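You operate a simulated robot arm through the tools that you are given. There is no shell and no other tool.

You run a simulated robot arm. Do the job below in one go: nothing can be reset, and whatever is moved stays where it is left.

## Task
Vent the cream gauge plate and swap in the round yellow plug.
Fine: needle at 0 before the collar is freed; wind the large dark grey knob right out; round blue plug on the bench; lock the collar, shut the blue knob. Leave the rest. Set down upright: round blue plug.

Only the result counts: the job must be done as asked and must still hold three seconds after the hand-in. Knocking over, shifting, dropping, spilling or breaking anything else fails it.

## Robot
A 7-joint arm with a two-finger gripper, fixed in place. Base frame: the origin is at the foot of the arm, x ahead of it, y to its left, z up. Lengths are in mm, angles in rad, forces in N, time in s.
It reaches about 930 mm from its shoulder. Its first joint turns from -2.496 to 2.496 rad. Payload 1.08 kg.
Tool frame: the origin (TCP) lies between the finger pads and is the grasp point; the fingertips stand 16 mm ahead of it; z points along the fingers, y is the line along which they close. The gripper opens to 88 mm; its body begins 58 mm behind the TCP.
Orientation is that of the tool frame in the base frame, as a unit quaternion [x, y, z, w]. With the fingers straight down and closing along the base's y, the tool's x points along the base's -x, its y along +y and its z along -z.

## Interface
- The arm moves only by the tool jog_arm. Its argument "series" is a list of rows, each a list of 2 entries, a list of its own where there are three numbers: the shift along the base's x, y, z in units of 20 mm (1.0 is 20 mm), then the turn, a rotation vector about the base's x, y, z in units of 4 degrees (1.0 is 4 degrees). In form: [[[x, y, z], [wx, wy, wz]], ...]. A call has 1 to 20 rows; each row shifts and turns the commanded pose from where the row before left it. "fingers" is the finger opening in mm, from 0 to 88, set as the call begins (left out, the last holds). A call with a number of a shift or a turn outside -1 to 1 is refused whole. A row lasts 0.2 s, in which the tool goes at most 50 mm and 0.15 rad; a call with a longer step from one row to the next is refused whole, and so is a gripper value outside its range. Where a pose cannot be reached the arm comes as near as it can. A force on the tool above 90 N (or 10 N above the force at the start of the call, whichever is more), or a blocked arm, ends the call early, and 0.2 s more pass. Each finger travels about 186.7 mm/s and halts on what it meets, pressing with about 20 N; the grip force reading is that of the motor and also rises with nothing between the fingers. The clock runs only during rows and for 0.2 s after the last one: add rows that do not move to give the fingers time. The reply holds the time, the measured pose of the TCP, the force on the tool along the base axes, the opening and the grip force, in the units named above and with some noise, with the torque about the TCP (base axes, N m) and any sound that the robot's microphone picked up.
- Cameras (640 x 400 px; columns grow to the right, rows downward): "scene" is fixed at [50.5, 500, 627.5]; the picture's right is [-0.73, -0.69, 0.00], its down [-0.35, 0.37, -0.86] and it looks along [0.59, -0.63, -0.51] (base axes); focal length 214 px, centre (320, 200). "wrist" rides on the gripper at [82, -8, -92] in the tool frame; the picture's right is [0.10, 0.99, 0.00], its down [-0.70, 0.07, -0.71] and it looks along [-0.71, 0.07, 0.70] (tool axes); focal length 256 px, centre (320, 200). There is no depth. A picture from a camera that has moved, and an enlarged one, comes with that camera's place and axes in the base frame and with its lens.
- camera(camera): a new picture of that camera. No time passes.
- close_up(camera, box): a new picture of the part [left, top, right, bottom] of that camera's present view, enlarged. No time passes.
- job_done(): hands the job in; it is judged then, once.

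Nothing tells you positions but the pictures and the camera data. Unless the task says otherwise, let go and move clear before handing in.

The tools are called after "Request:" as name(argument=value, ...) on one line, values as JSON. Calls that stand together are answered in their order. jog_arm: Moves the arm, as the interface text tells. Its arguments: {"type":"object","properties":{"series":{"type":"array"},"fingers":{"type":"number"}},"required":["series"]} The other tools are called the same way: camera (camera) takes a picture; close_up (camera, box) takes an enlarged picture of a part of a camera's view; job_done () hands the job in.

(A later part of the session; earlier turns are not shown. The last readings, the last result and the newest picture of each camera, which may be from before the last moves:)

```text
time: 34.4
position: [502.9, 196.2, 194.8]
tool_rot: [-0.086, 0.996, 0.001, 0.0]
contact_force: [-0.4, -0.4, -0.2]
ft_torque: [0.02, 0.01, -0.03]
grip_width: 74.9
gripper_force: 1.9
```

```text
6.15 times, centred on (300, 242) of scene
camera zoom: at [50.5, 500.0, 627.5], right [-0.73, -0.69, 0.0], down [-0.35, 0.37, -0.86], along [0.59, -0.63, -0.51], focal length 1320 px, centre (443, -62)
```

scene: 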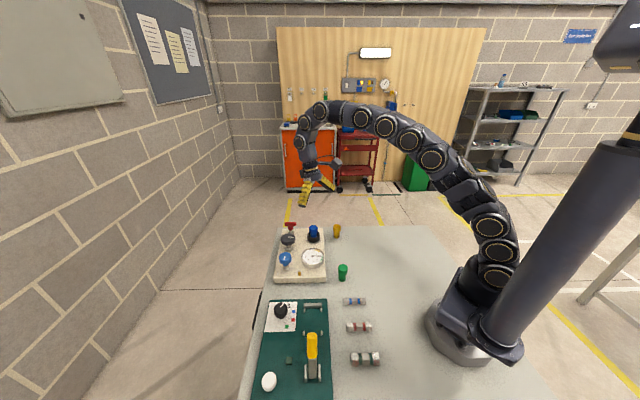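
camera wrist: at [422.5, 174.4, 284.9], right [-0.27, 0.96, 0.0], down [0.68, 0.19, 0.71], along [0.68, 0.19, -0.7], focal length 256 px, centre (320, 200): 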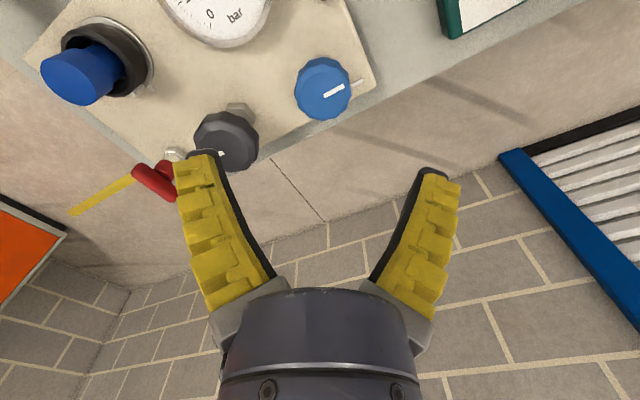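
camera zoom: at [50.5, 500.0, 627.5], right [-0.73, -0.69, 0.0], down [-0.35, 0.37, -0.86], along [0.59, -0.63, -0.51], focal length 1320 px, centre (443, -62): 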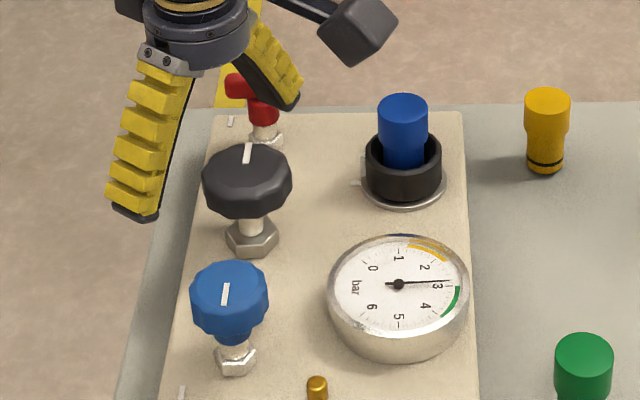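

Request:
close_up(camera="wrist", box=[275, 40, 375, 140])

Request:
jog_arm(series=[[[0, 0, 0], [0, 0, -1]], [[0, 0, 0], [0, 0, -1]], [[0, 0, 0], [0, 0, -1]], [[0, 0, 0], [0, 0, -1]], [[0, 0, 0], [0, 0, -1]], [[0, 0, 0], [0, 0, -1]], [[0, 0, 0], [0, 0, -1]], [[0, 0, 0], [0, 0, -1]], [[0, 0, 0], [0, 0, -1]], [[0, 0, 0], [0, 0, -1]], [[0, 0, 0], [0, 0, -1]], [[0, 0, 0], [0, 0, -1]], [[0, 0, 0], [0, 0, -1]], [[0, 0, 0], [0, 0, -1]], [[0, 0, 0], [0, 0, -1]], [[0, 0, 0], [0, 0, -1]], [[0, 0, 0], [0, 0, -1]], [[0, 0, 0], [0, 0, -1]], [[0, 0, 0], [0, 0, -1]], [[0, 0, 0], [0, 0, -1]]])

Request:
camera(camera="wrist")

Request:
close_up(camera="wrist", box=[275, 40, 375, 140])

```text
4.00 times, centred on (325, 90) of wrist
camera zoom: at [422.5, 174.4, 284.9], right [-0.27, 0.96, 0.0], down [0.68, 0.19, 0.71], along [0.68, 0.19, -0.7], focal length 1024 px, centre (300, 640)
```

zoom: 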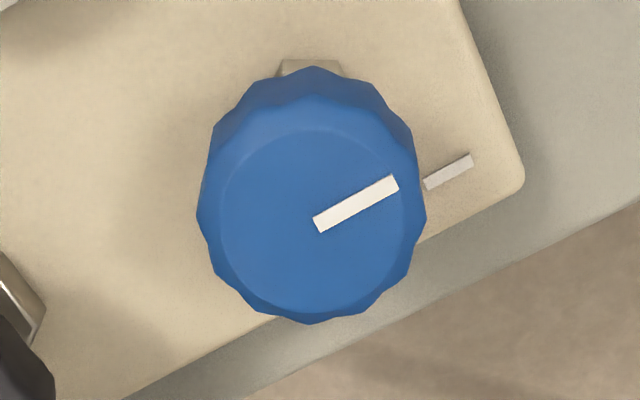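

```text
time: 38.6
position: [502.3, 197.5, 193.1]
tool_rot: [0.575, 0.818, 0.0, 0.001]
contact_force: [-0.2, 1.0, -0.7]
ft_torque: [-0.03, 0.03, 0.01]
grip_width: 74.7
gripper_force: 1.8
```

```text
taken
camera wrist: at [466.2, 271.0, 284.6], right [0.9, 0.44, 0.0], down [0.31, -0.63, 0.71], along [0.31, -0.64, -0.7], focal length 256 px, centre (320, 200)
```

wrist: 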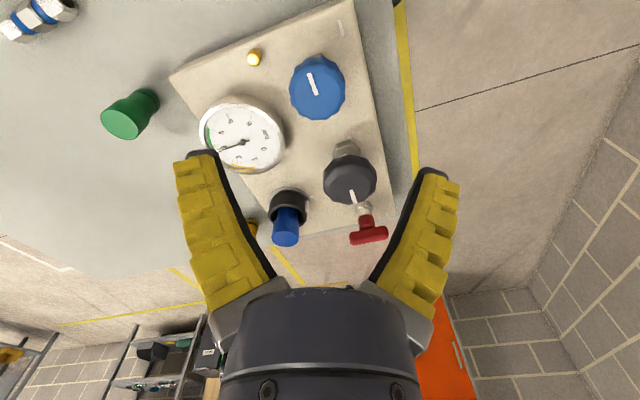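

```text
4.00 times, centred on (325, 90) of wrist
camera zoom: at [466.2, 271.0, 284.6], right [0.9, 0.44, 0.0], down [0.31, -0.63, 0.71], along [0.31, -0.64, -0.7], focal length 1024 px, centre (300, 640)
```

zoom: 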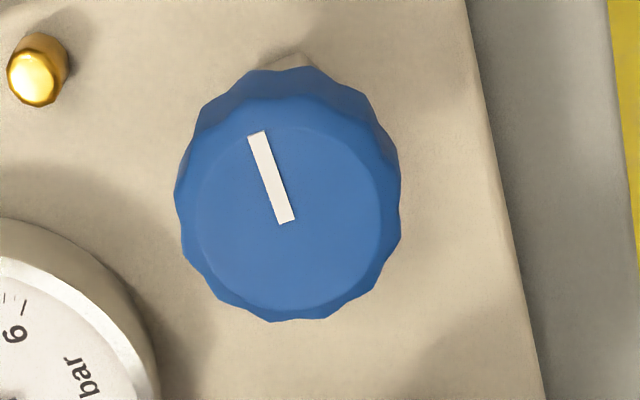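

The blue knob axis is at (499.2,198.0), top z≈96, diameter about 43. I'll lower over it with the fingers at 60 mm and grip.

Request:
jog_arm(series=[[[-0.13, 0.07, 0], [0, 0, 0]], [[0, 0, -0.9], [0, 0, 0]], [[0, 0, -0.9], [0, 0, 0]], [[0, 0, -0.9], [0, 0, 0]], [[0, 0, -0.9], [0, 0, 0]], [[0, 0, 0], [0, 0, 0]]], fingers=60)

Request:
camera(camera="wrist")

```text
time: 40.0
position: [498.8, 198.1, 121.7]
tool_rot: [0.573, 0.819, -0.001, 0.001]
contact_force: [-0.4, 0.2, -0.4]
ft_torque: [0.02, -0.01, 0.01]
grip_width: 63.9
gripper_force: 2.8
```

```text
taken
camera wrist: at [463.4, 272.5, 212.4], right [0.9, 0.44, 0.0], down [0.31, -0.63, 0.71], along [0.31, -0.64, -0.7], focal length 256 px, centre (320, 200)
```

wrist: 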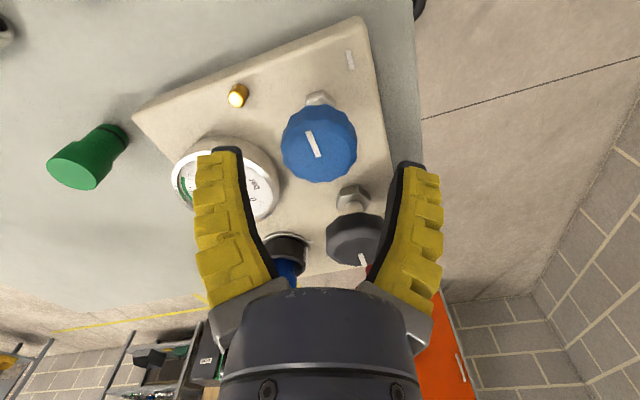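

Request:
jog_arm(series=[[[0, 0, -0.95], [0, 0, 0]], [[0, 0, -0.95], [0, 0, 0]], [[0, 0, 0], [0, 0, 0]]])

Request:
jog_arm(series=[[[0, 0, 0], [0, 0, 0]], [[0, 0, 0], [0, 0, 0]], [[0, 0, 0], [0, 0, 0]], [[0, 0, 0], [0, 0, 0]]], fingers=10)

Request:
camera(camera="wrist")

Request:
close_up(camera="scene", box=[260, 200, 340, 280])

```text
time: 40.8
position: [499.0, 198.7, 82.2]
tool_rot: [0.573, 0.82, 0.0, 0.0]
contact_force: [-0.1, -1.1, -0.2]
ft_torque: [-0.01, 0.04, -0.01]
grip_width: 63.7
gripper_force: 3.0
```

```text
time: 41.8
position: [499.1, 198.4, 83.2]
tool_rot: [0.573, 0.82, -0.002, 0.0]
contact_force: [-6.9, -3.7, 1.6]
ft_torque: [-0.04, 0.04, 0.13]
grip_width: 37.9
gripper_force: 22.4
```

```text
taken
camera wrist: at [463.2, 272.6, 173.8], right [0.9, 0.44, 0.0], down [0.31, -0.63, 0.71], along [0.31, -0.64, -0.7], focal length 256 px, centre (320, 200)
```

wrist: 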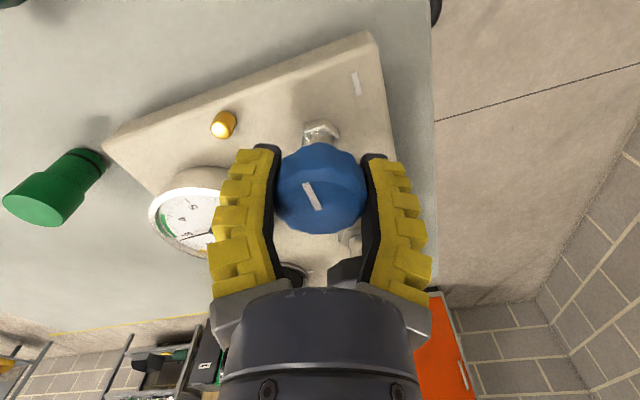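

```text
5.00 times, centred on (300, 240) of scene
camera zoom: at [50.5, 500.0, 627.5], right [-0.73, -0.69, 0.0], down [-0.35, 0.37, -0.86], along [0.59, -0.63, -0.51], focal length 1072 px, centre (420, 0)
```

zoom: 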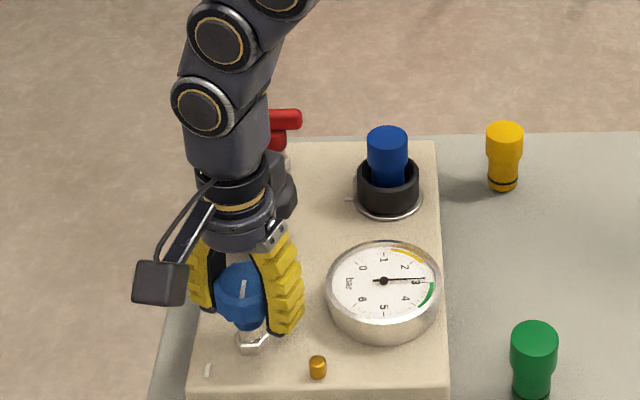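

Gripped. Next I'll turn the blue knob counter-clockwise to open the bleed, and watch the needle.

Request:
jog_arm(series=[[[-0.06, -0.03, 0], [0, 0, 0.5]], [[0, 0, 0], [0, 0, 1]], [[0, 0, 0], [0, 0, 1]], [[0, 0, 0], [0, 0, 1]], [[0, 0, 0], [0, 0, 1]], [[0, 0, 0], [0, 0, 1]], [[0, 0, 0], [0, 0, 1]], [[0, 0, 0], [0, 0, 1]], [[0, 0, 0], [0, 0, 1]], [[0, 0, 0], [0, 0, 1]]])

Request:
camera(camera="wrist")

Request:
close_up(camera="scene", box=[260, 200, 340, 280])

```text
time: 44.0
position: [497.9, 198.1, 83.4]
tool_rot: [0.275, 0.961, 0.0, 0.002]
contact_force: [9.2, 7.7, 2.9]
ft_torque: [0.13, 0.1, -0.06]
grip_width: 36.0
gripper_force: 22.0
```

```text
taken
camera wrist: at [424.5, 234.3, 174.8], right [0.44, 0.9, 0.0], down [0.63, -0.31, 0.71], along [0.64, -0.31, -0.7], focal length 256 px, centre (320, 200)
```

wrist: 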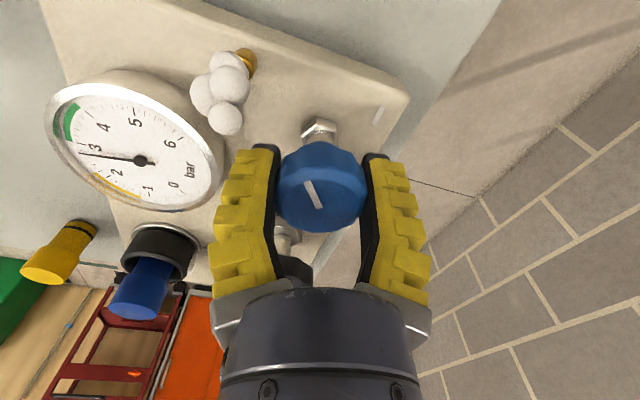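

```text
5.00 times, centred on (300, 240) of scene
camera zoom: at [50.5, 500.0, 627.5], right [-0.73, -0.69, 0.0], down [-0.35, 0.37, -0.86], along [0.59, -0.63, -0.51], focal length 1072 px, centre (420, 0)
```

zoom: 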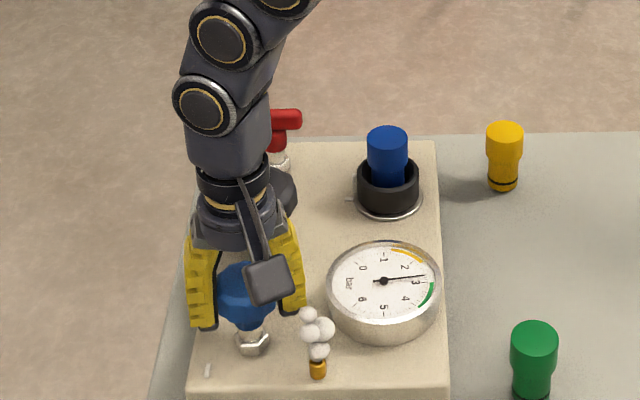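

The brass nipple is venting, so the blue knob is the bleed valve. I'll open it further and wait for the needle to fall.

Request:
jog_arm(series=[[[0.03, 0.05, 0], [0, 0, 1]], [[0, 0, 0], [0, 0, 1]], [[0, 0, 0], [0, 0, 1]], [[0, 0, 0], [0, 0, 1]], [[0, 0, 0], [0, 0, 1]], [[0, 0, 0], [0, 0, 1]], [[0, 0, 0], [0, 0, 1]], [[0, 0, 0], [0, 0, 1]], [[0, 0, 0], [0, 0, 1]], [[0, 0, 0], [0, 0, 1]], [[0, 0, 0], [0, 0, 0]], [[0, 0, 0], [0, 0, 0]], [[0, 0, 0], [0, 0, 0]], [[0, 0, 0], [0, 0, 0]]])

Request:
camera(camera="wrist")

Request:
close_up(camera="scene", box=[260, 200, 340, 280])

```text
time: 47.0
position: [498.7, 196.9, 82.6]
tool_rot: [-0.07, 0.998, 0.0, 0.002]
contact_force: [3.1, -7.6, 8.9]
ft_torque: [-0.1, 0.14, 0.02]
grip_width: 37.3
gripper_force: 22.1
```

```text
taken
camera wrist: at [418.6, 178.5, 174.4], right [-0.24, 0.97, 0.0], down [0.68, 0.17, 0.71], along [0.69, 0.17, -0.7], focal length 256 px, centre (320, 200)
```

wrist: 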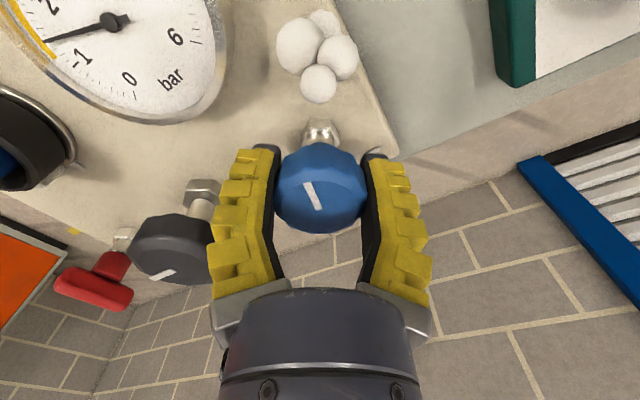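

```text
5.00 times, centred on (300, 240) of scene
camera zoom: at [50.5, 500.0, 627.5], right [-0.73, -0.69, 0.0], down [-0.35, 0.37, -0.86], along [0.59, -0.63, -0.51], focal length 1072 px, centre (420, 0)
```

zoom: 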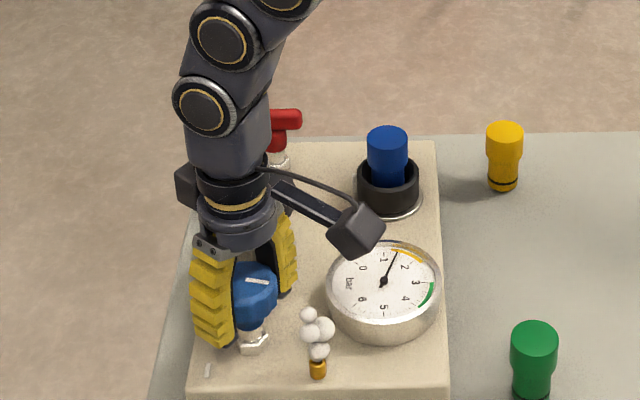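

The needle is down to about 1.4 bar and falling. I'll hold and wait.

Request:
jog_arm(series=[[[0, 0, 0], [0, 0, 0]], [[0, 0, 0], [0, 0, 0]], [[0, 0, 0], [0, 0, 0]], [[0, 0, 0], [0, 0, 0]], [[0, 0, 0], [0, 0, 0]], [[0, 0, 0], [0, 0, 0]], [[0, 0, 0], [0, 0, 0]], [[0, 0, 0], [0, 0, 0]], [[0, 0, 0], [0, 0, 0]], [[0, 0, 0], [0, 0, 0]], [[0, 0, 0], [0, 0, 0]], [[0, 0, 0], [0, 0, 0]], [[0, 0, 0], [0, 0, 0]], [[0, 0, 0], [0, 0, 0]], [[0, 0, 0], [0, 0, 0]], [[0, 0, 0], [0, 0, 0]], [[0, 0, 0], [0, 0, 0]], [[0, 0, 0], [0, 0, 0]], [[0, 0, 0], [0, 0, 0]], [[0, 0, 0], [0, 0, 0]]])

Request:
close_up(camera="scene", box=[298, 243, 332, 270])

Request:
camera(camera="wrist")

```text
time: 51.2
position: [498.8, 198.5, 83.4]
tool_rot: [-0.07, 0.998, 0.0, 0.001]
contact_force: [2.6, -13.5, 0.9]
ft_torque: [-0.08, -0.02, 0.05]
grip_width: 37.5
gripper_force: 22.0
```

```text
14.81 times, centred on (315, 256) of scene
camera zoom: at [50.5, 500.0, 627.5], right [-0.73, -0.69, 0.0], down [-0.35, 0.37, -0.86], along [0.59, -0.63, -0.51], focal length 3177 px, centre (394, -637)
```

zoom: 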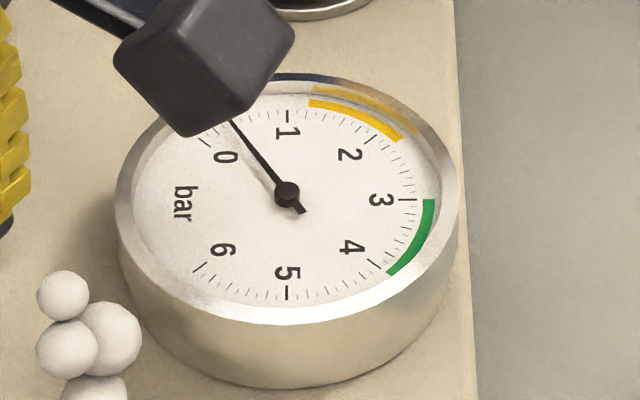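

```text
taken
camera wrist: at [418.7, 178.6, 174.3], right [-0.24, 0.97, 0.0], down [0.68, 0.17, 0.71], along [0.69, 0.17, -0.7], focal length 256 px, centre (320, 200)
```

wrist: 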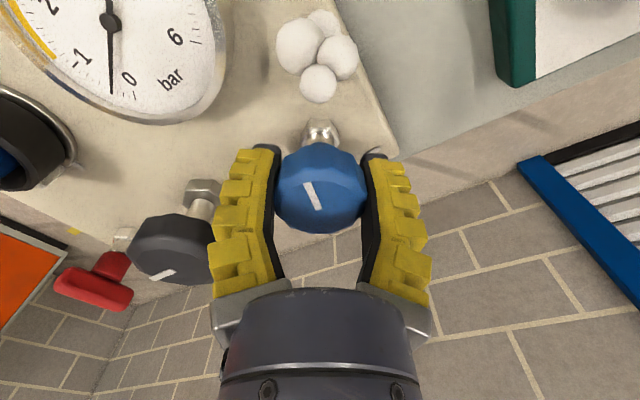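

The needle is about 0.35 and still dropping. I'll leave the bleed open, release the knob, rise, and move over the collar while the rest vents.

Request:
jog_arm(series=[[[0, 0, 0], [0, 0, 0]], [[0, 0, 0], [0, 0, 0]], [[0, 0, 0.5], [0, 0, 0]], [[0, 0, 1], [0, 0, 0]], [[0, 0, 1], [0, 0, 0]], [[0, 0, 1], [0, 0, 0]], [[0, 0, 1], [0, 0, 0]], [[0, 0, 1], [0, 0, 0]], [[0, 0, 0.5], [0, 0, 0]], [[0.21, -0.88, 0], [0, 0, 0]], [[0.21, -0.88, 0], [0, 0, 0]], [[0.21, -0.88, 0], [0, 0, 0]], [[0.21, -0.88, 0], [0, 0, 0]], [[0.21, -0.88, 0], [0, 0, 0]], [[0.21, -0.88, 0], [0, 0, 0]], [[0.21, -0.88, 0], [0, 0, 0]], [[0.21, -0.88, 0], [0, 0, 0]], [[0.21, -0.88, 0], [0, 0, 0]], [[0.21, -0.88, 0], [0, 0, 0]]], fingers=66)

Request:
camera(camera="wrist")

Request:
close_up(camera="scene", box=[298, 243, 332, 270])

Request:
close_up(camera="scene", box=[260, 190, 360, 280])

```text
time: 55.2
position: [541.1, 23.0, 203.7]
tool_rot: [-0.069, 0.998, 0.0, 0.0]
contact_force: [0.5, 0.0, -0.5]
ft_torque: [0.0, 0.0, -0.01]
grip_width: 69.2
gripper_force: 2.5
```

```text
taken
camera wrist: at [461.1, 2.7, 294.5], right [-0.24, 0.97, 0.0], down [0.68, 0.17, 0.71], along [0.69, 0.17, -0.7], focal length 256 px, centre (320, 200)
```

wrist: 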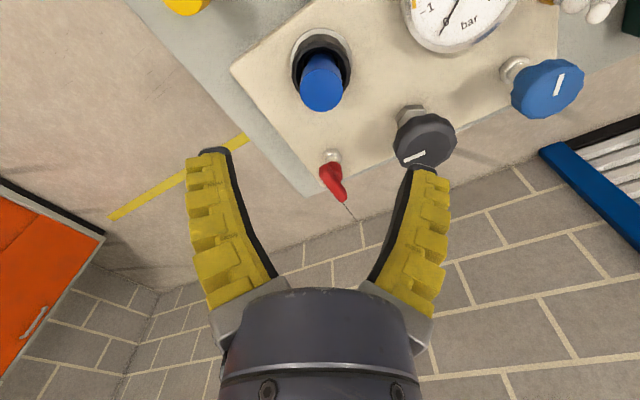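

```text
14.81 times, centred on (315, 256) of scene
camera zoom: at [50.5, 500.0, 627.5], right [-0.73, -0.69, 0.0], down [-0.35, 0.37, -0.86], along [0.59, -0.63, -0.51], focal length 3177 px, centre (394, -637)
```

zoom: 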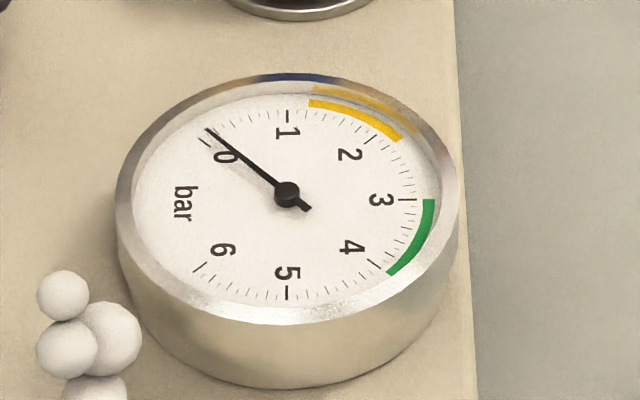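

```text
4.44 times, centred on (310, 235) of scene
camera zoom: at [50.5, 500.0, 627.5], right [-0.73, -0.69, 0.0], down [-0.35, 0.37, -0.86], along [0.59, -0.63, -0.51], focal length 953 px, centre (364, 44)
```

zoom: 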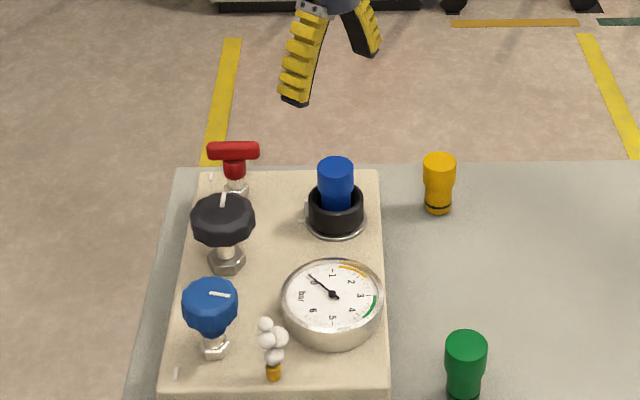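

The needle is near 0.1 and still falling. I'll zoom on the collar here, then take a second angle at yaw about -72°.

Request:
close_up(camera="wrist", box=[270, 15, 370, 125])

Request:
jog_arm(series=[[[0, 0, 0], [0, 0, -1]], [[0, 0, 0], [0, 0, -1]], [[0, 0, 0], [0, 0, -1]], [[0, 0, 0], [0, 0, -1]], [[0, 0, 0], [0, 0, -1]], [[0, 0, 0], [0, 0, -1]], [[0, 0, 0], [0, 0, -1]], [[0, 0, 0], [0, 0, -1]], [[0, 0, 0], [0, 0, -1]], [[0, 0, 0], [0, 0, -1]], [[0, 0, 0], [0, 0, -1]], [[0, 0, 0], [0, 0, -1]], [[0, 0, 0], [0, 0, -1]], [[0, 0, 0], [0, 0, -1]], [[0, 0, 0], [0, 0, -1]], [[0, 0, 0], [0, 0, -1]], [[0, 0, 0], [0, 0, -1]], [[0, 0, 0], [0, 0, -1]], [[0, 0, 0], [0, 0, -1]], [[0, 0, 0], [0, 0, -1]]])

Request:
camera(camera="wrist")

Request:
close_up(camera="wrist", box=[270, 15, 370, 125])

Request:
close_up(camera="scene", box=[298, 243, 332, 270])

```text
3.64 times, centred on (320, 70) of wrist
camera zoom: at [461.1, 2.7, 294.5], right [-0.24, 0.97, 0.0], down [0.68, 0.17, 0.71], along [0.69, 0.17, -0.7], focal length 931 px, centre (320, 673)
```

zoom: 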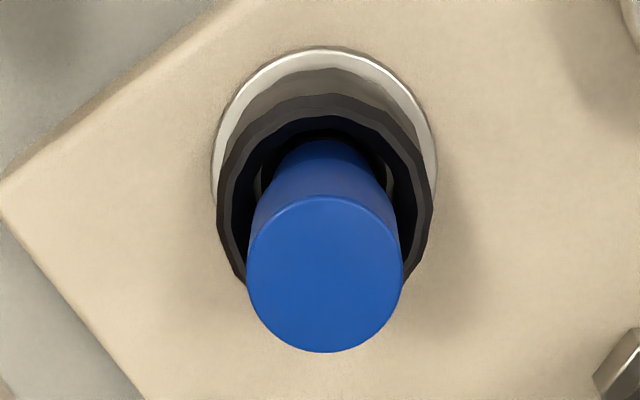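

```text
time: 59.4
position: [540.6, 21.8, 203.6]
tool_rot: [0.589, 0.808, 0.0, 0.001]
contact_force: [-0.2, -0.2, 0.2]
ft_torque: [0.01, 0.01, -0.01]
grip_width: 69.6
gripper_force: 2.4
```

```text
taken
camera wrist: at [507.5, 98.2, 294.6], right [0.91, 0.4, 0.0], down [0.28, -0.64, 0.71], along [0.29, -0.65, -0.7], focal length 256 px, centre (320, 200)
```

wrist: 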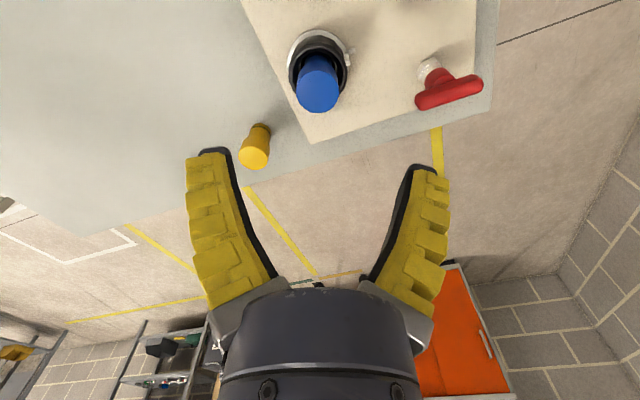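

```text
3.64 times, centred on (320, 70) of wrist
camera zoom: at [507.5, 98.2, 294.6], right [0.91, 0.4, 0.0], down [0.28, -0.64, 0.71], along [0.29, -0.65, -0.7], focal length 931 px, centre (320, 673)
```

zoom: 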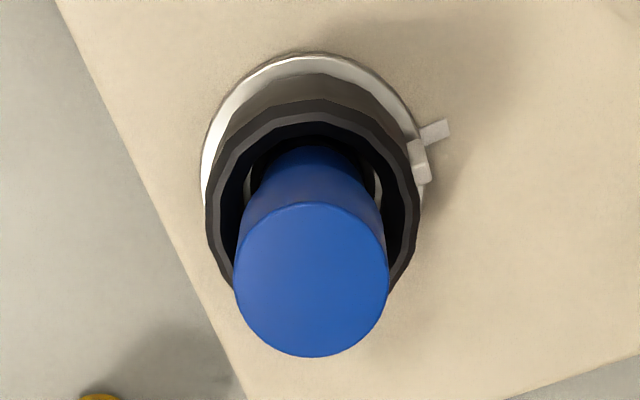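

```text
14.81 times, centred on (315, 256) of scene
camera zoom: at [50.5, 500.0, 627.5], right [-0.73, -0.69, 0.0], down [-0.35, 0.37, -0.86], along [0.59, -0.63, -0.51], focal length 3177 px, centre (394, -637)
```

zoom: 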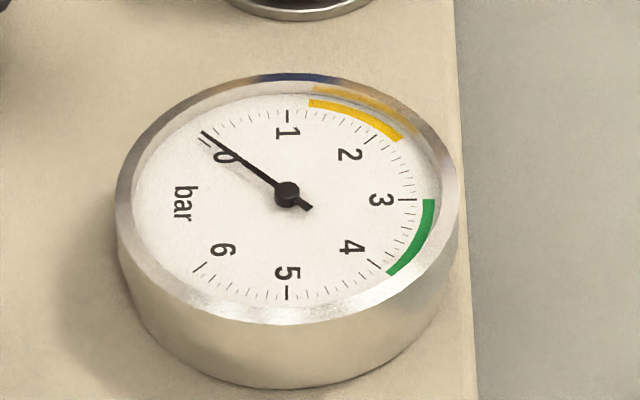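

The collar and plug axis is near (538.8,22.5), plug top z≈96 and collar top z≈57. The collar's tab faces the (+x,+y) side, so I'll put the fingers across it at yaw -136° and recheck the gauge before touching it.

Request:
jog_arm(series=[[[-0.095, 0.015, 0], [0, 0, -1]], [[0, 0, 0], [0, 0, -1]], [[0, 0, 0], [0, 0, -1]], [[0, 0, 0], [0, 0, -1]], [[0, 0, 0], [0, 0, -1]], [[0, 0, 0], [0, 0, -1]], [[0, 0, 0], [0, 0, -1]], [[0, 0, 0], [0, 0, -1]], [[0, 0, 0], [0, 0, -1]], [[0, 0, 0], [0, 0, -1]], [[0, 0, 0], [0, 0, -1]], [[0, 0, 0], [0, 0, -1]], [[0, 0, 0], [0, 0, -1]], [[0, 0, 0], [0, 0, -1]], [[0, 0, 0], [0, 0, -1]], [[0, 0, 0], [0, 0, -1]], [[0, 0, -0.8], [0, 0, 0]], [[0, 0, -0.8], [0, 0, 0]], [[0, 0, -0.8], [0, 0, 0]], [[0, 0, -0.8], [0, 0, 0]]], fingers=66)

Request:
camera(camera="wrist")

Request:
close_up(camera="scene", box=[298, 243, 332, 270])

Request:
close_up(camera="scene", box=[280, 180, 360, 250])

```text
time: 63.6
position: [539.5, 23.4, 138.2]
tool_rot: [0.927, 0.375, -0.001, 0.001]
contact_force: [0.6, 0.0, -0.4]
ft_torque: [0.03, -0.01, 0.0]
grip_width: 69.6
gripper_force: 2.1
```

```text
taken
camera wrist: at [591.4, 86.5, 229.5], right [0.77, -0.64, 0.0], down [-0.45, -0.54, 0.71], along [-0.46, -0.54, -0.7], focal length 256 px, centre (320, 200)
```

wrist: 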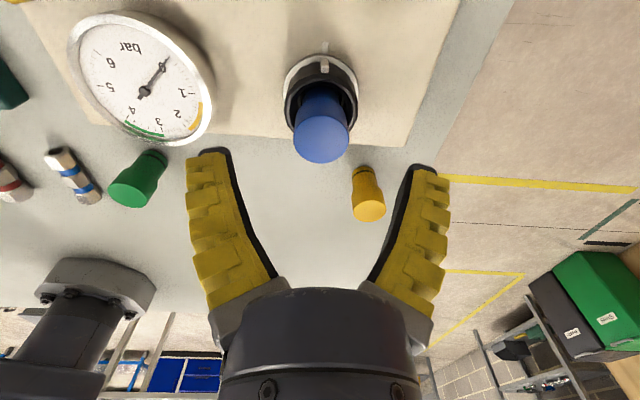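

```text
14.81 times, centred on (315, 256) of scene
camera zoom: at [50.5, 500.0, 627.5], right [-0.73, -0.69, 0.0], down [-0.35, 0.37, -0.86], along [0.59, -0.63, -0.51], focal length 3177 px, centre (394, -637)
```

zoom: 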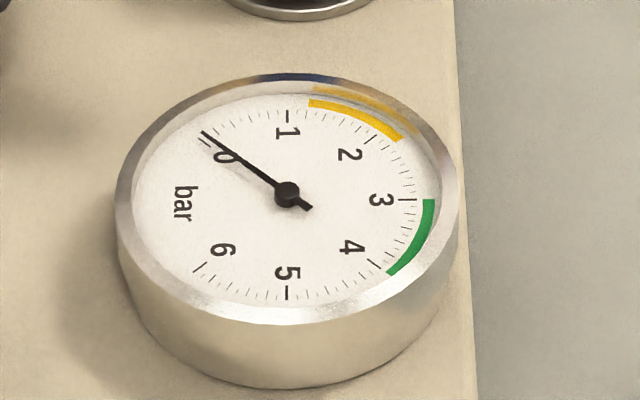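

```text
5.71 times, centred on (320, 215) of scene
camera zoom: at [50.5, 500.0, 627.5], right [-0.73, -0.69, 0.0], down [-0.35, 0.37, -0.86], along [0.59, -0.63, -0.51], focal length 1226 px, centre (320, 114)
```

zoom: 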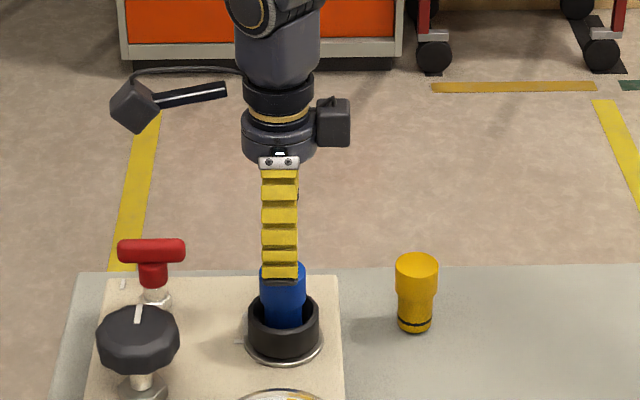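

Request:
close_up(camera="wrist", box=[60, 5, 220, 145])

Request:
close_up(camera="wrist", box=[180, 30, 460, 200])

```text
2.86 times, centred on (140, 75) of wrist
camera zoom: at [591.4, 86.5, 229.5], right [0.77, -0.64, 0.0], down [-0.45, -0.54, 0.71], along [-0.46, -0.54, -0.7], focal length 731 px, centre (834, 557)
```

zoom: 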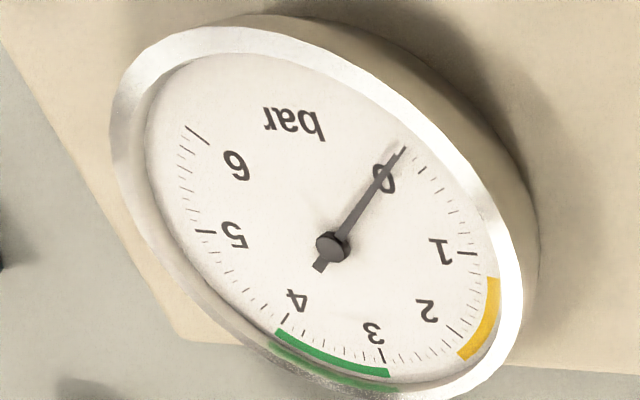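

```text
2.29 times, centred on (320, 115) of wrist
camera zoom: at [591.4, 86.5, 229.5], right [0.77, -0.64, 0.0], down [-0.45, -0.54, 0.71], along [-0.46, -0.54, -0.7], focal length 585 px, centre (320, 394)
```

zoom: 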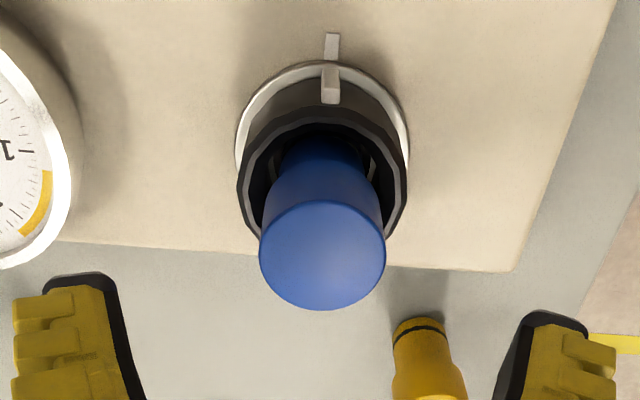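

The needle rests on 0. The tab and tick line up exactly, so the collar is locked. I'll lower around the plug in two steps.

Request:
jog_arm(series=[[[-0.02, -0.03, -0.8], [0, 0, 0]], [[0, 0, -0.8], [0, 0, 0]], [[0, 0, -0.8], [0, 0, 0]], [[0, 0, 0], [0, 0, 0]]])

Request:
camera(camera="wrist")

Request:
close_up(camera="scene", box=[280, 180, 360, 250])

```text
time: 64.6
position: [537.9, 21.8, 91.3]
tool_rot: [0.927, 0.374, 0.0, 0.0]
contact_force: [-0.8, 0.0, -0.6]
ft_torque: [0.01, 0.0, -0.01]
grip_width: 69.4
gripper_force: 2.4
```

```text
taken
camera wrist: at [590.9, 85.1, 182.7], right [0.76, -0.64, 0.0], down [-0.45, -0.54, 0.71], along [-0.46, -0.54, -0.7], focal length 256 px, centre (320, 200)
```

wrist: 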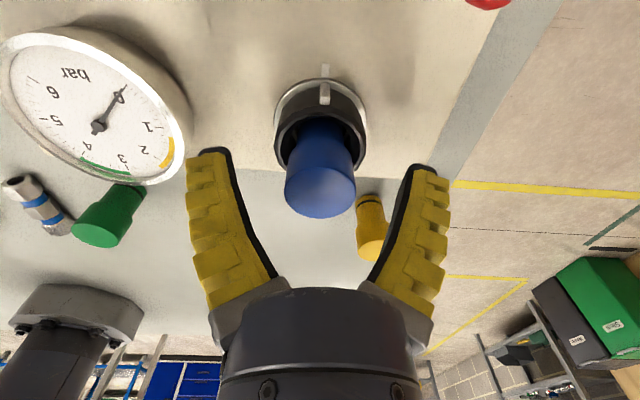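

```text
5.71 times, centred on (320, 215) of scene
camera zoom: at [50.5, 500.0, 627.5], right [-0.73, -0.69, 0.0], down [-0.35, 0.37, -0.86], along [0.59, -0.63, -0.51], focal length 1226 px, centre (320, 114)
```

zoom: 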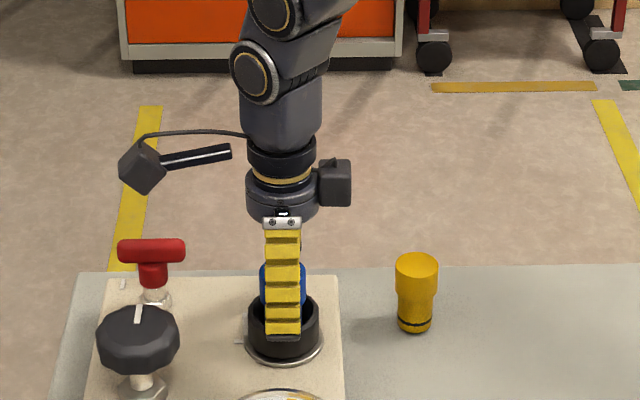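

Request:
jog_arm(series=[[[0, 0, -0.75], [0, 0, 0]], [[0, 0, -0.75], [0, 0, 0]], [[0, 0, 0], [0, 0, 0]]])

Request:
camera(camera="wrist")

Request:
close_up(camera="scene", box=[290, 200, 340, 250])

```text
time: 65.4
position: [539.1, 23.0, 61.9]
tool_rot: [0.927, 0.374, 0.0, 0.001]
contact_force: [-0.8, 0.3, -0.1]
ft_torque: [0.0, -0.03, 0.01]
grip_width: 69.3
gripper_force: 2.5
```

```text
taken
camera wrist: at [591.2, 85.8, 152.9], right [0.77, -0.64, 0.0], down [-0.45, -0.54, 0.71], along [-0.46, -0.54, -0.7], focal length 256 px, centre (320, 200)
```

wrist: 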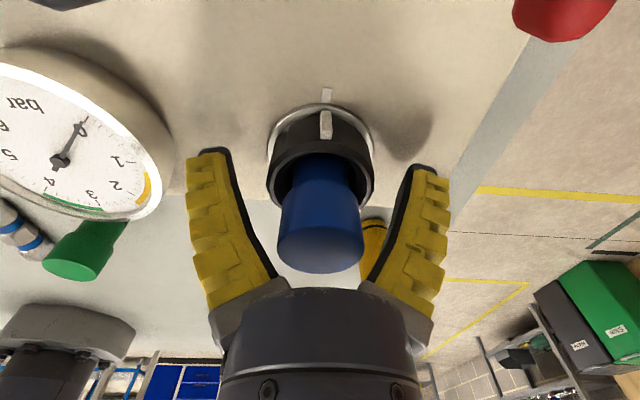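

```text
8.00 times, centred on (315, 225) of scene
camera zoom: at [50.5, 500.0, 627.5], right [-0.73, -0.69, 0.0], down [-0.35, 0.37, -0.86], along [0.59, -0.63, -0.51], focal length 1716 px, centre (360, 0)
```

zoom: 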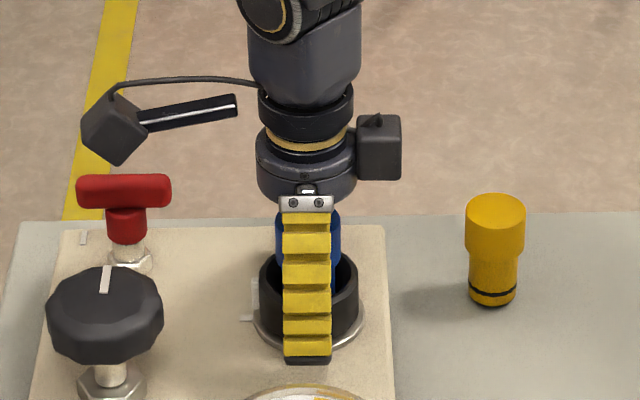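

Request:
jog_arm(series=[[[0, 0, 0], [0, 0, 0]], [[0, 0, 0], [0, 0, 0]], [[0, 0, 0], [0, 0, 0]]], fingers=46)

Request:
camera(camera="wrist")

Request:
close_up(camera="wrist", box=[180, 80, 460, 300])

```text
time: 66.2
position: [538.0, 22.1, 60.9]
tool_rot: [0.927, 0.375, -0.001, 0.0]
contact_force: [0.2, 0.8, -0.5]
ft_torque: [0.02, 0.0, -0.01]
grip_width: 50.7
gripper_force: 3.7
```

```text
taken
camera wrist: at [591.1, 85.6, 152.8], right [0.77, -0.64, 0.0], down [-0.45, -0.54, 0.71], along [-0.46, -0.54, -0.7], focal length 256 px, centre (320, 200)
```

wrist: 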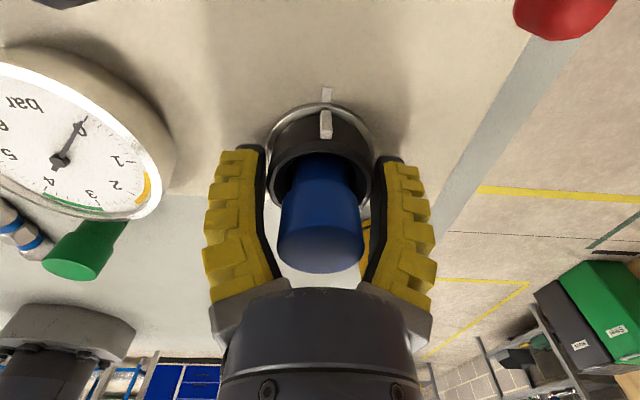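

```text
1.82 times, centred on (320, 190) of wrist
camera zoom: at [591.1, 85.6, 152.8], right [0.77, -0.64, 0.0], down [-0.45, -0.54, 0.71], along [-0.46, -0.54, -0.7], focal length 465 px, centre (320, 218)
```

zoom: 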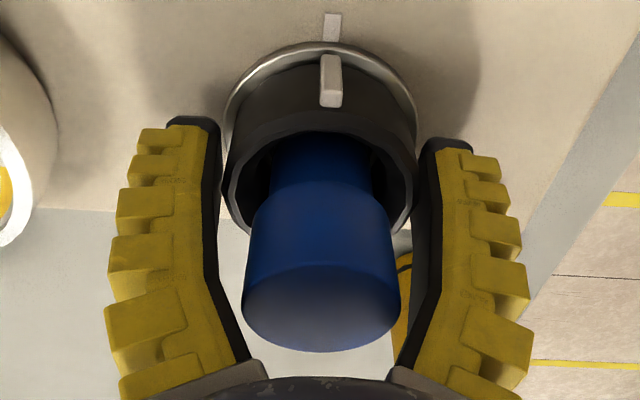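

Request:
jog_arm(series=[[[0, 0, 0], [0, 0, 0]], [[0, 0, 0], [0, 0, 0]], [[0, 0, 0], [0, 0, 0]], [[0, 0, 0], [0, 0, 0]]], fingers=10)

Request:
close_up(camera="wrist", box=[180, 80, 460, 300])

Request:
close_up(camera="scene", box=[290, 200, 340, 250])

```text
time: 67.2
position: [537.9, 21.7, 60.8]
tool_rot: [0.927, 0.374, 0.0, 0.001]
contact_force: [5.9, -1.5, -2.0]
ft_torque: [-0.14, 0.06, 0.23]
grip_width: 46.2
gripper_force: 22.4
```

```text
1.82 times, centred on (320, 190) of wrist
camera zoom: at [591.3, 85.6, 153.0], right [0.77, -0.64, 0.0], down [-0.45, -0.54, 0.71], along [-0.46, -0.54, -0.7], focal length 465 px, centre (320, 218)
```

zoom: 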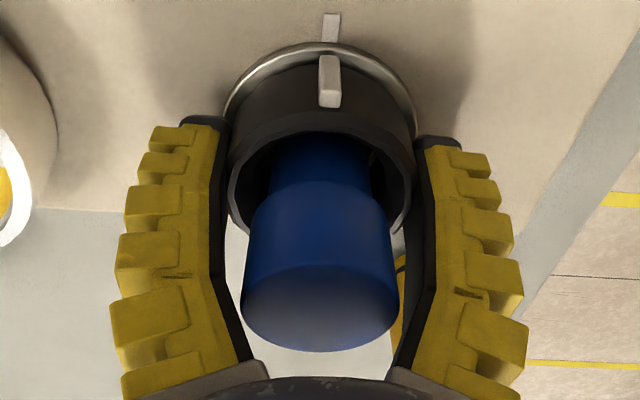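

```text
8.00 times, centred on (315, 225) of scene
camera zoom: at [50.5, 500.0, 627.5], right [-0.73, -0.69, 0.0], down [-0.35, 0.37, -0.86], along [0.59, -0.63, -0.51], focal length 1716 px, centre (360, 0)
```

zoom: 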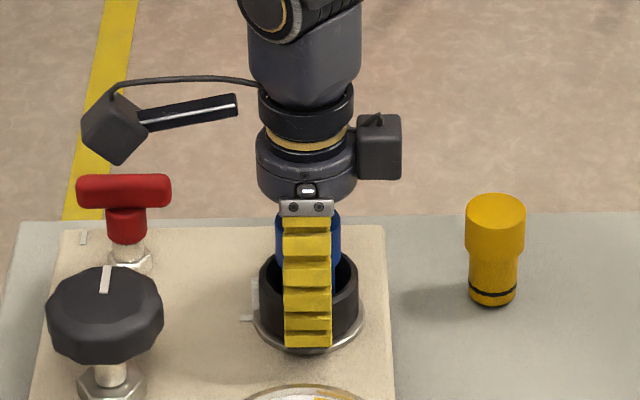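

The collar is gripped at 46 mm and the plug head is clear of the fingers. I'll turn counter-clockwise gently to free it.

Request:
jog_arm(series=[[[0, 0, 0], [0, 0, 0.5]], [[0, 0, 0], [0, 0, 1]], [[0, 0, 0], [0, 0, 1]], [[0, 0, 0], [0, 0, 1]], [[0, 0, 0], [0, 0, 1]], [[0, 0, 0], [0, 0, 1]]])

Request:
close_up(camera="wrist", box=[180, 80, 460, 300])

Request:
close_up(camera="scene", box=[290, 200, 340, 250])

```text
time: 68.6
position: [539.3, 23.2, 61.3]
tool_rot: [0.838, 0.545, 0.0, 0.0]
contact_force: [2.2, 2.2, 3.0]
ft_torque: [0.06, -0.07, -0.03]
grip_width: 45.8
gripper_force: 22.4
```

```text
1.82 times, centred on (320, 190) of wrist
camera zoom: at [564.0, 101.1, 152.9], right [0.95, -0.31, 0.0], down [-0.22, -0.67, 0.71], along [-0.22, -0.67, -0.7], focal length 465 px, centre (320, 218)
```

zoom: 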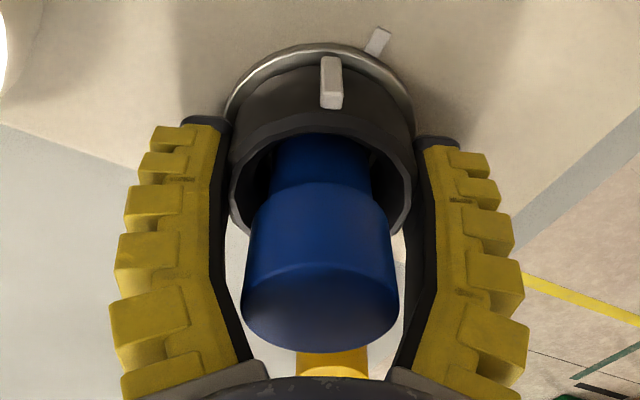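

```text
8.00 times, centred on (315, 225) of scene
camera zoom: at [50.5, 500.0, 627.5], right [-0.73, -0.69, 0.0], down [-0.35, 0.37, -0.86], along [0.59, -0.63, -0.51], focal length 1716 px, centre (360, 0)
```

zoom: 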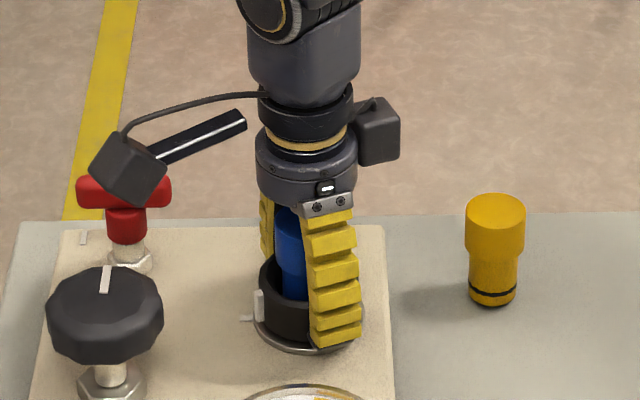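

The collar moves counter-clockwise with the hand. I'll continue until it reaches its stop.

Request:
jog_arm(series=[[[0, 0, 0], [0, 0, 1]], [[0, 0, 0], [0, 0, 1]], [[0, 0, 0], [0, 0, 1]], [[0, 0, 0], [0, 0, 1]], [[0, 0, 0], [0, 0, 1]], [[0, 0, 0], [0, 0, 1]], [[0, 0, 0], [0, 0, 1]], [[0, 0, 0], [0, 0, 1]], [[0, 0, 0], [0, 0, 1]], [[0, 0, 0], [0, 0, 1]]])

Request:
close_up(camera="wrist", box=[180, 80, 460, 300])

Request:
close_up(camera="scene", box=[290, 200, 340, 250])

```text
time: 70.8
position: [539.1, 22.7, 61.6]
tool_rot: [0.601, 0.799, 0.0, 0.0]
contact_force: [0.0, 1.4, 5.5]
ft_torque: [-0.07, -0.02, -0.01]
grip_width: 46.2
gripper_force: 22.2
```

```text
1.82 times, centred on (320, 190) of wrist
camera zoom: at [507.8, 99.2, 152.7], right [0.93, 0.37, 0.0], down [0.26, -0.65, 0.71], along [0.27, -0.66, -0.7], focal length 465 px, centre (320, 218)
```

zoom: 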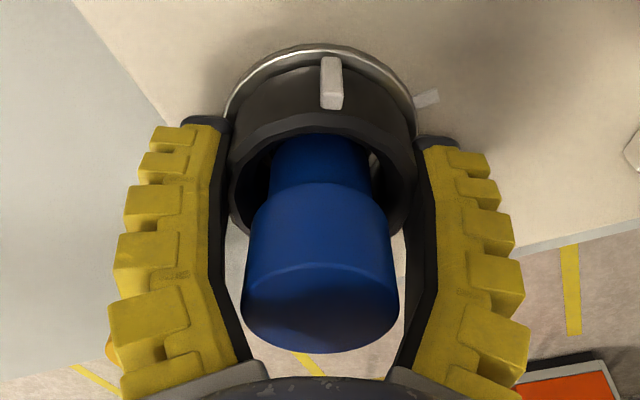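

```text
8.00 times, centred on (315, 225) of scene
camera zoom: at [50.5, 500.0, 627.5], right [-0.73, -0.69, 0.0], down [-0.35, 0.37, -0.86], along [0.59, -0.63, -0.51], focal length 1716 px, centre (360, 0)
```

zoom: 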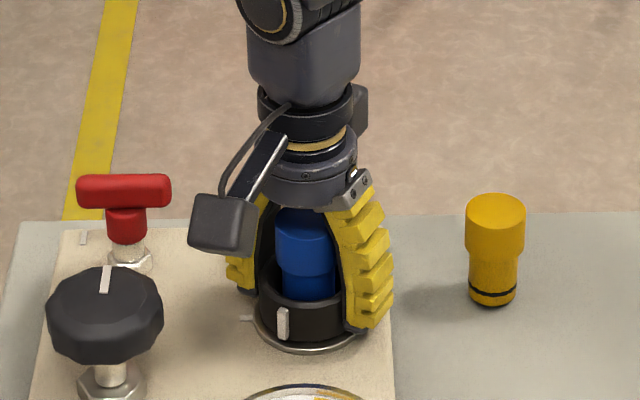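

Request:
jog_arm(series=[[[0, 0, 0], [0, 0, 1]], [[0, 0, 0], [0, 0, 1]], [[0, 0, 0], [0, 0, 1]], [[0, 0, 0], [0, 0, 1]], [[0, 0, 0], [0, 0, 1]], [[0, 0, 0], [0, 0, 1]], [[0, 0, 0], [0, 0, 1]], [[0, 0, 0], [0, 0, 1]], [[0, 0, 0], [0, 0, 1]], [[0, 0, 0], [0, 0, 1]]])

Request:
close_up(camera="wrist", box=[180, 80, 460, 300])

Request:
close_up(camera="scene", box=[290, 200, 340, 250])

```text
time: 73.0
position: [540.2, 21.9, 62.1]
tool_rot: [0.29, 0.957, -0.001, 0.005]
contact_force: [20.6, -0.2, -9.0]
ft_torque: [-0.5, -0.14, -0.28]
grip_width: 47.1
gripper_force: 22.1
```

```text
1.82 times, centred on (320, 190) of wrist
camera zoom: at [466.8, 60.4, 152.1], right [0.47, 0.88, 0.0], down [0.62, -0.32, 0.72], along [0.63, -0.33, -0.7], focal length 465 px, centre (320, 218)
```

zoom: 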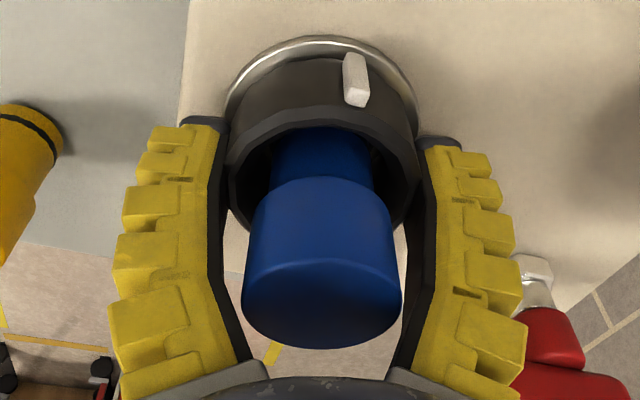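

```text
8.00 times, centred on (315, 225) of scene
camera zoom: at [50.5, 500.0, 627.5], right [-0.73, -0.69, 0.0], down [-0.35, 0.37, -0.86], along [0.59, -0.63, -0.51], focal length 1716 px, centre (360, 0)
```

zoom: 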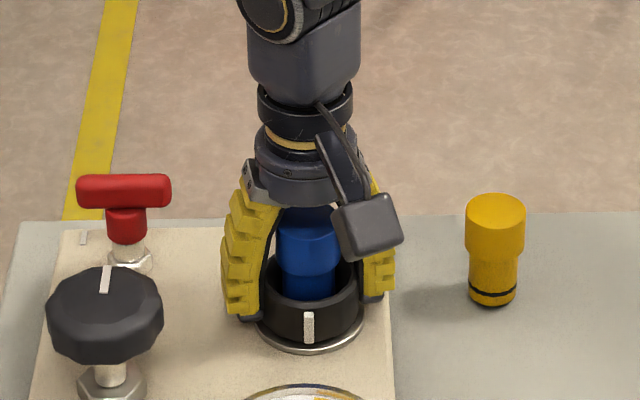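

The tab has turned about 90° and the fingers began to slip, so the collar is at its open stop. I'll open the fingers, rise 23 mm and grip the plug head.

Request:
jog_arm(series=[[[0, 0, 0], [0, 0, 0]], [[0, 0, 0], [0, 0, 0]], [[0, 0, 0], [0, 0, 0]], [[0, 0, 0.6], [0, 0, 0]], [[0, 0, 0.6], [0, 0, 0]], [[0, 0, 0], [0, 0, 0]]], fingers=62)

Request:
camera(camera="wrist")

Request:
close_up(camera="scene", box=[290, 200, 340, 250])

```text
time: 74.4
position: [538.8, 21.7, 84.9]
tool_rot: [0.292, 0.956, 0.0, 0.0]
contact_force: [-0.6, -0.6, -0.1]
ft_torque: [0.03, -0.04, 0.02]
grip_width: 65.8
gripper_force: 2.5
```

```text
taken
camera wrist: at [465.6, 61.1, 176.4], right [0.47, 0.88, 0.0], down [0.62, -0.33, 0.71], along [0.63, -0.33, -0.7], focal length 256 px, centre (320, 200)
```

wrist: 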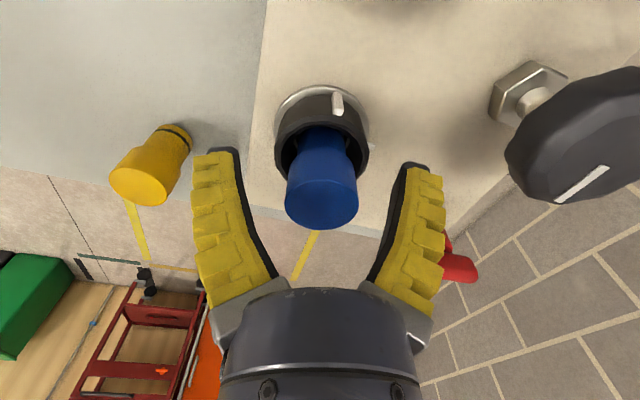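

```text
8.00 times, centred on (315, 225) of scene
camera zoom: at [50.5, 500.0, 627.5], right [-0.73, -0.69, 0.0], down [-0.35, 0.37, -0.86], along [0.59, -0.63, -0.51], focal length 1716 px, centre (360, 0)
```

zoom: 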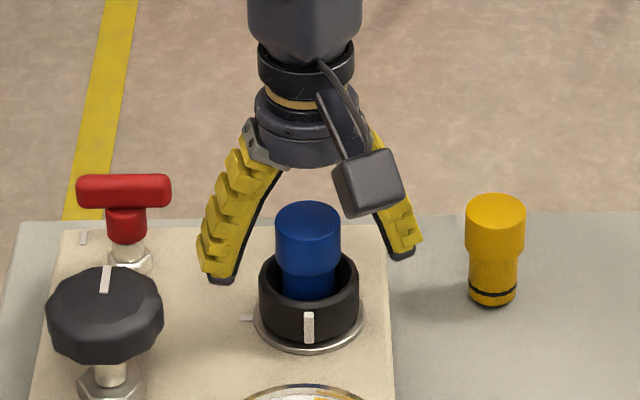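

Request:
jog_arm(series=[[[0, 0, 0], [0, 0, 0]], [[0, 0, 0], [0, 0, 0]], [[0, 0, 0], [0, 0, 0]], [[0, 0, 0], [0, 0, 0]], [[0, 0, 0], [0, 0, 0]]], fingers=5)

Request:
camera(camera="wrist")

Request:
close_up(camera="scene", box=[290, 200, 340, 250])

```text
time: 75.6
position: [539.7, 22.3, 85.4]
tool_rot: [0.293, 0.956, -0.001, 0.001]
contact_force: [-1.5, 0.3, 2.7]
ft_torque: [-0.02, 0.06, 0.0]
grip_width: 27.1
gripper_force: 19.4
```

```text
taken
camera wrist: at [465.7, 61.1, 176.6], right [0.47, 0.88, 0.0], down [0.62, -0.33, 0.71], along [0.63, -0.33, -0.7], focal length 256 px, centre (320, 200)
```

wrist: 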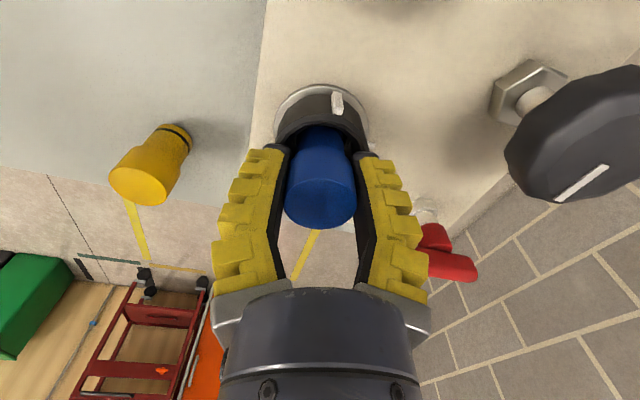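

```text
8.00 times, centred on (315, 225) of scene
camera zoom: at [50.5, 500.0, 627.5], right [-0.73, -0.69, 0.0], down [-0.35, 0.37, -0.86], along [0.59, -0.63, -0.51], focal length 1716 px, centre (360, 0)
```

zoom: 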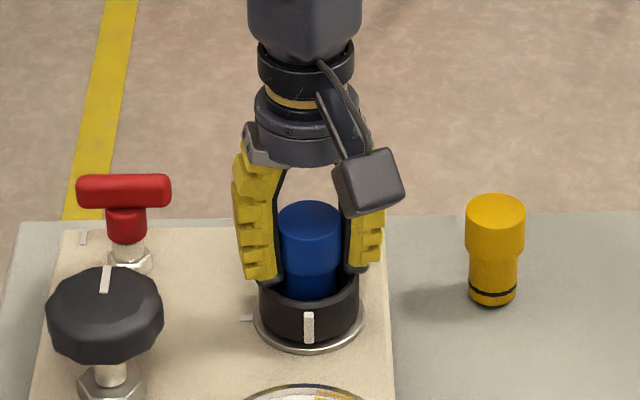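

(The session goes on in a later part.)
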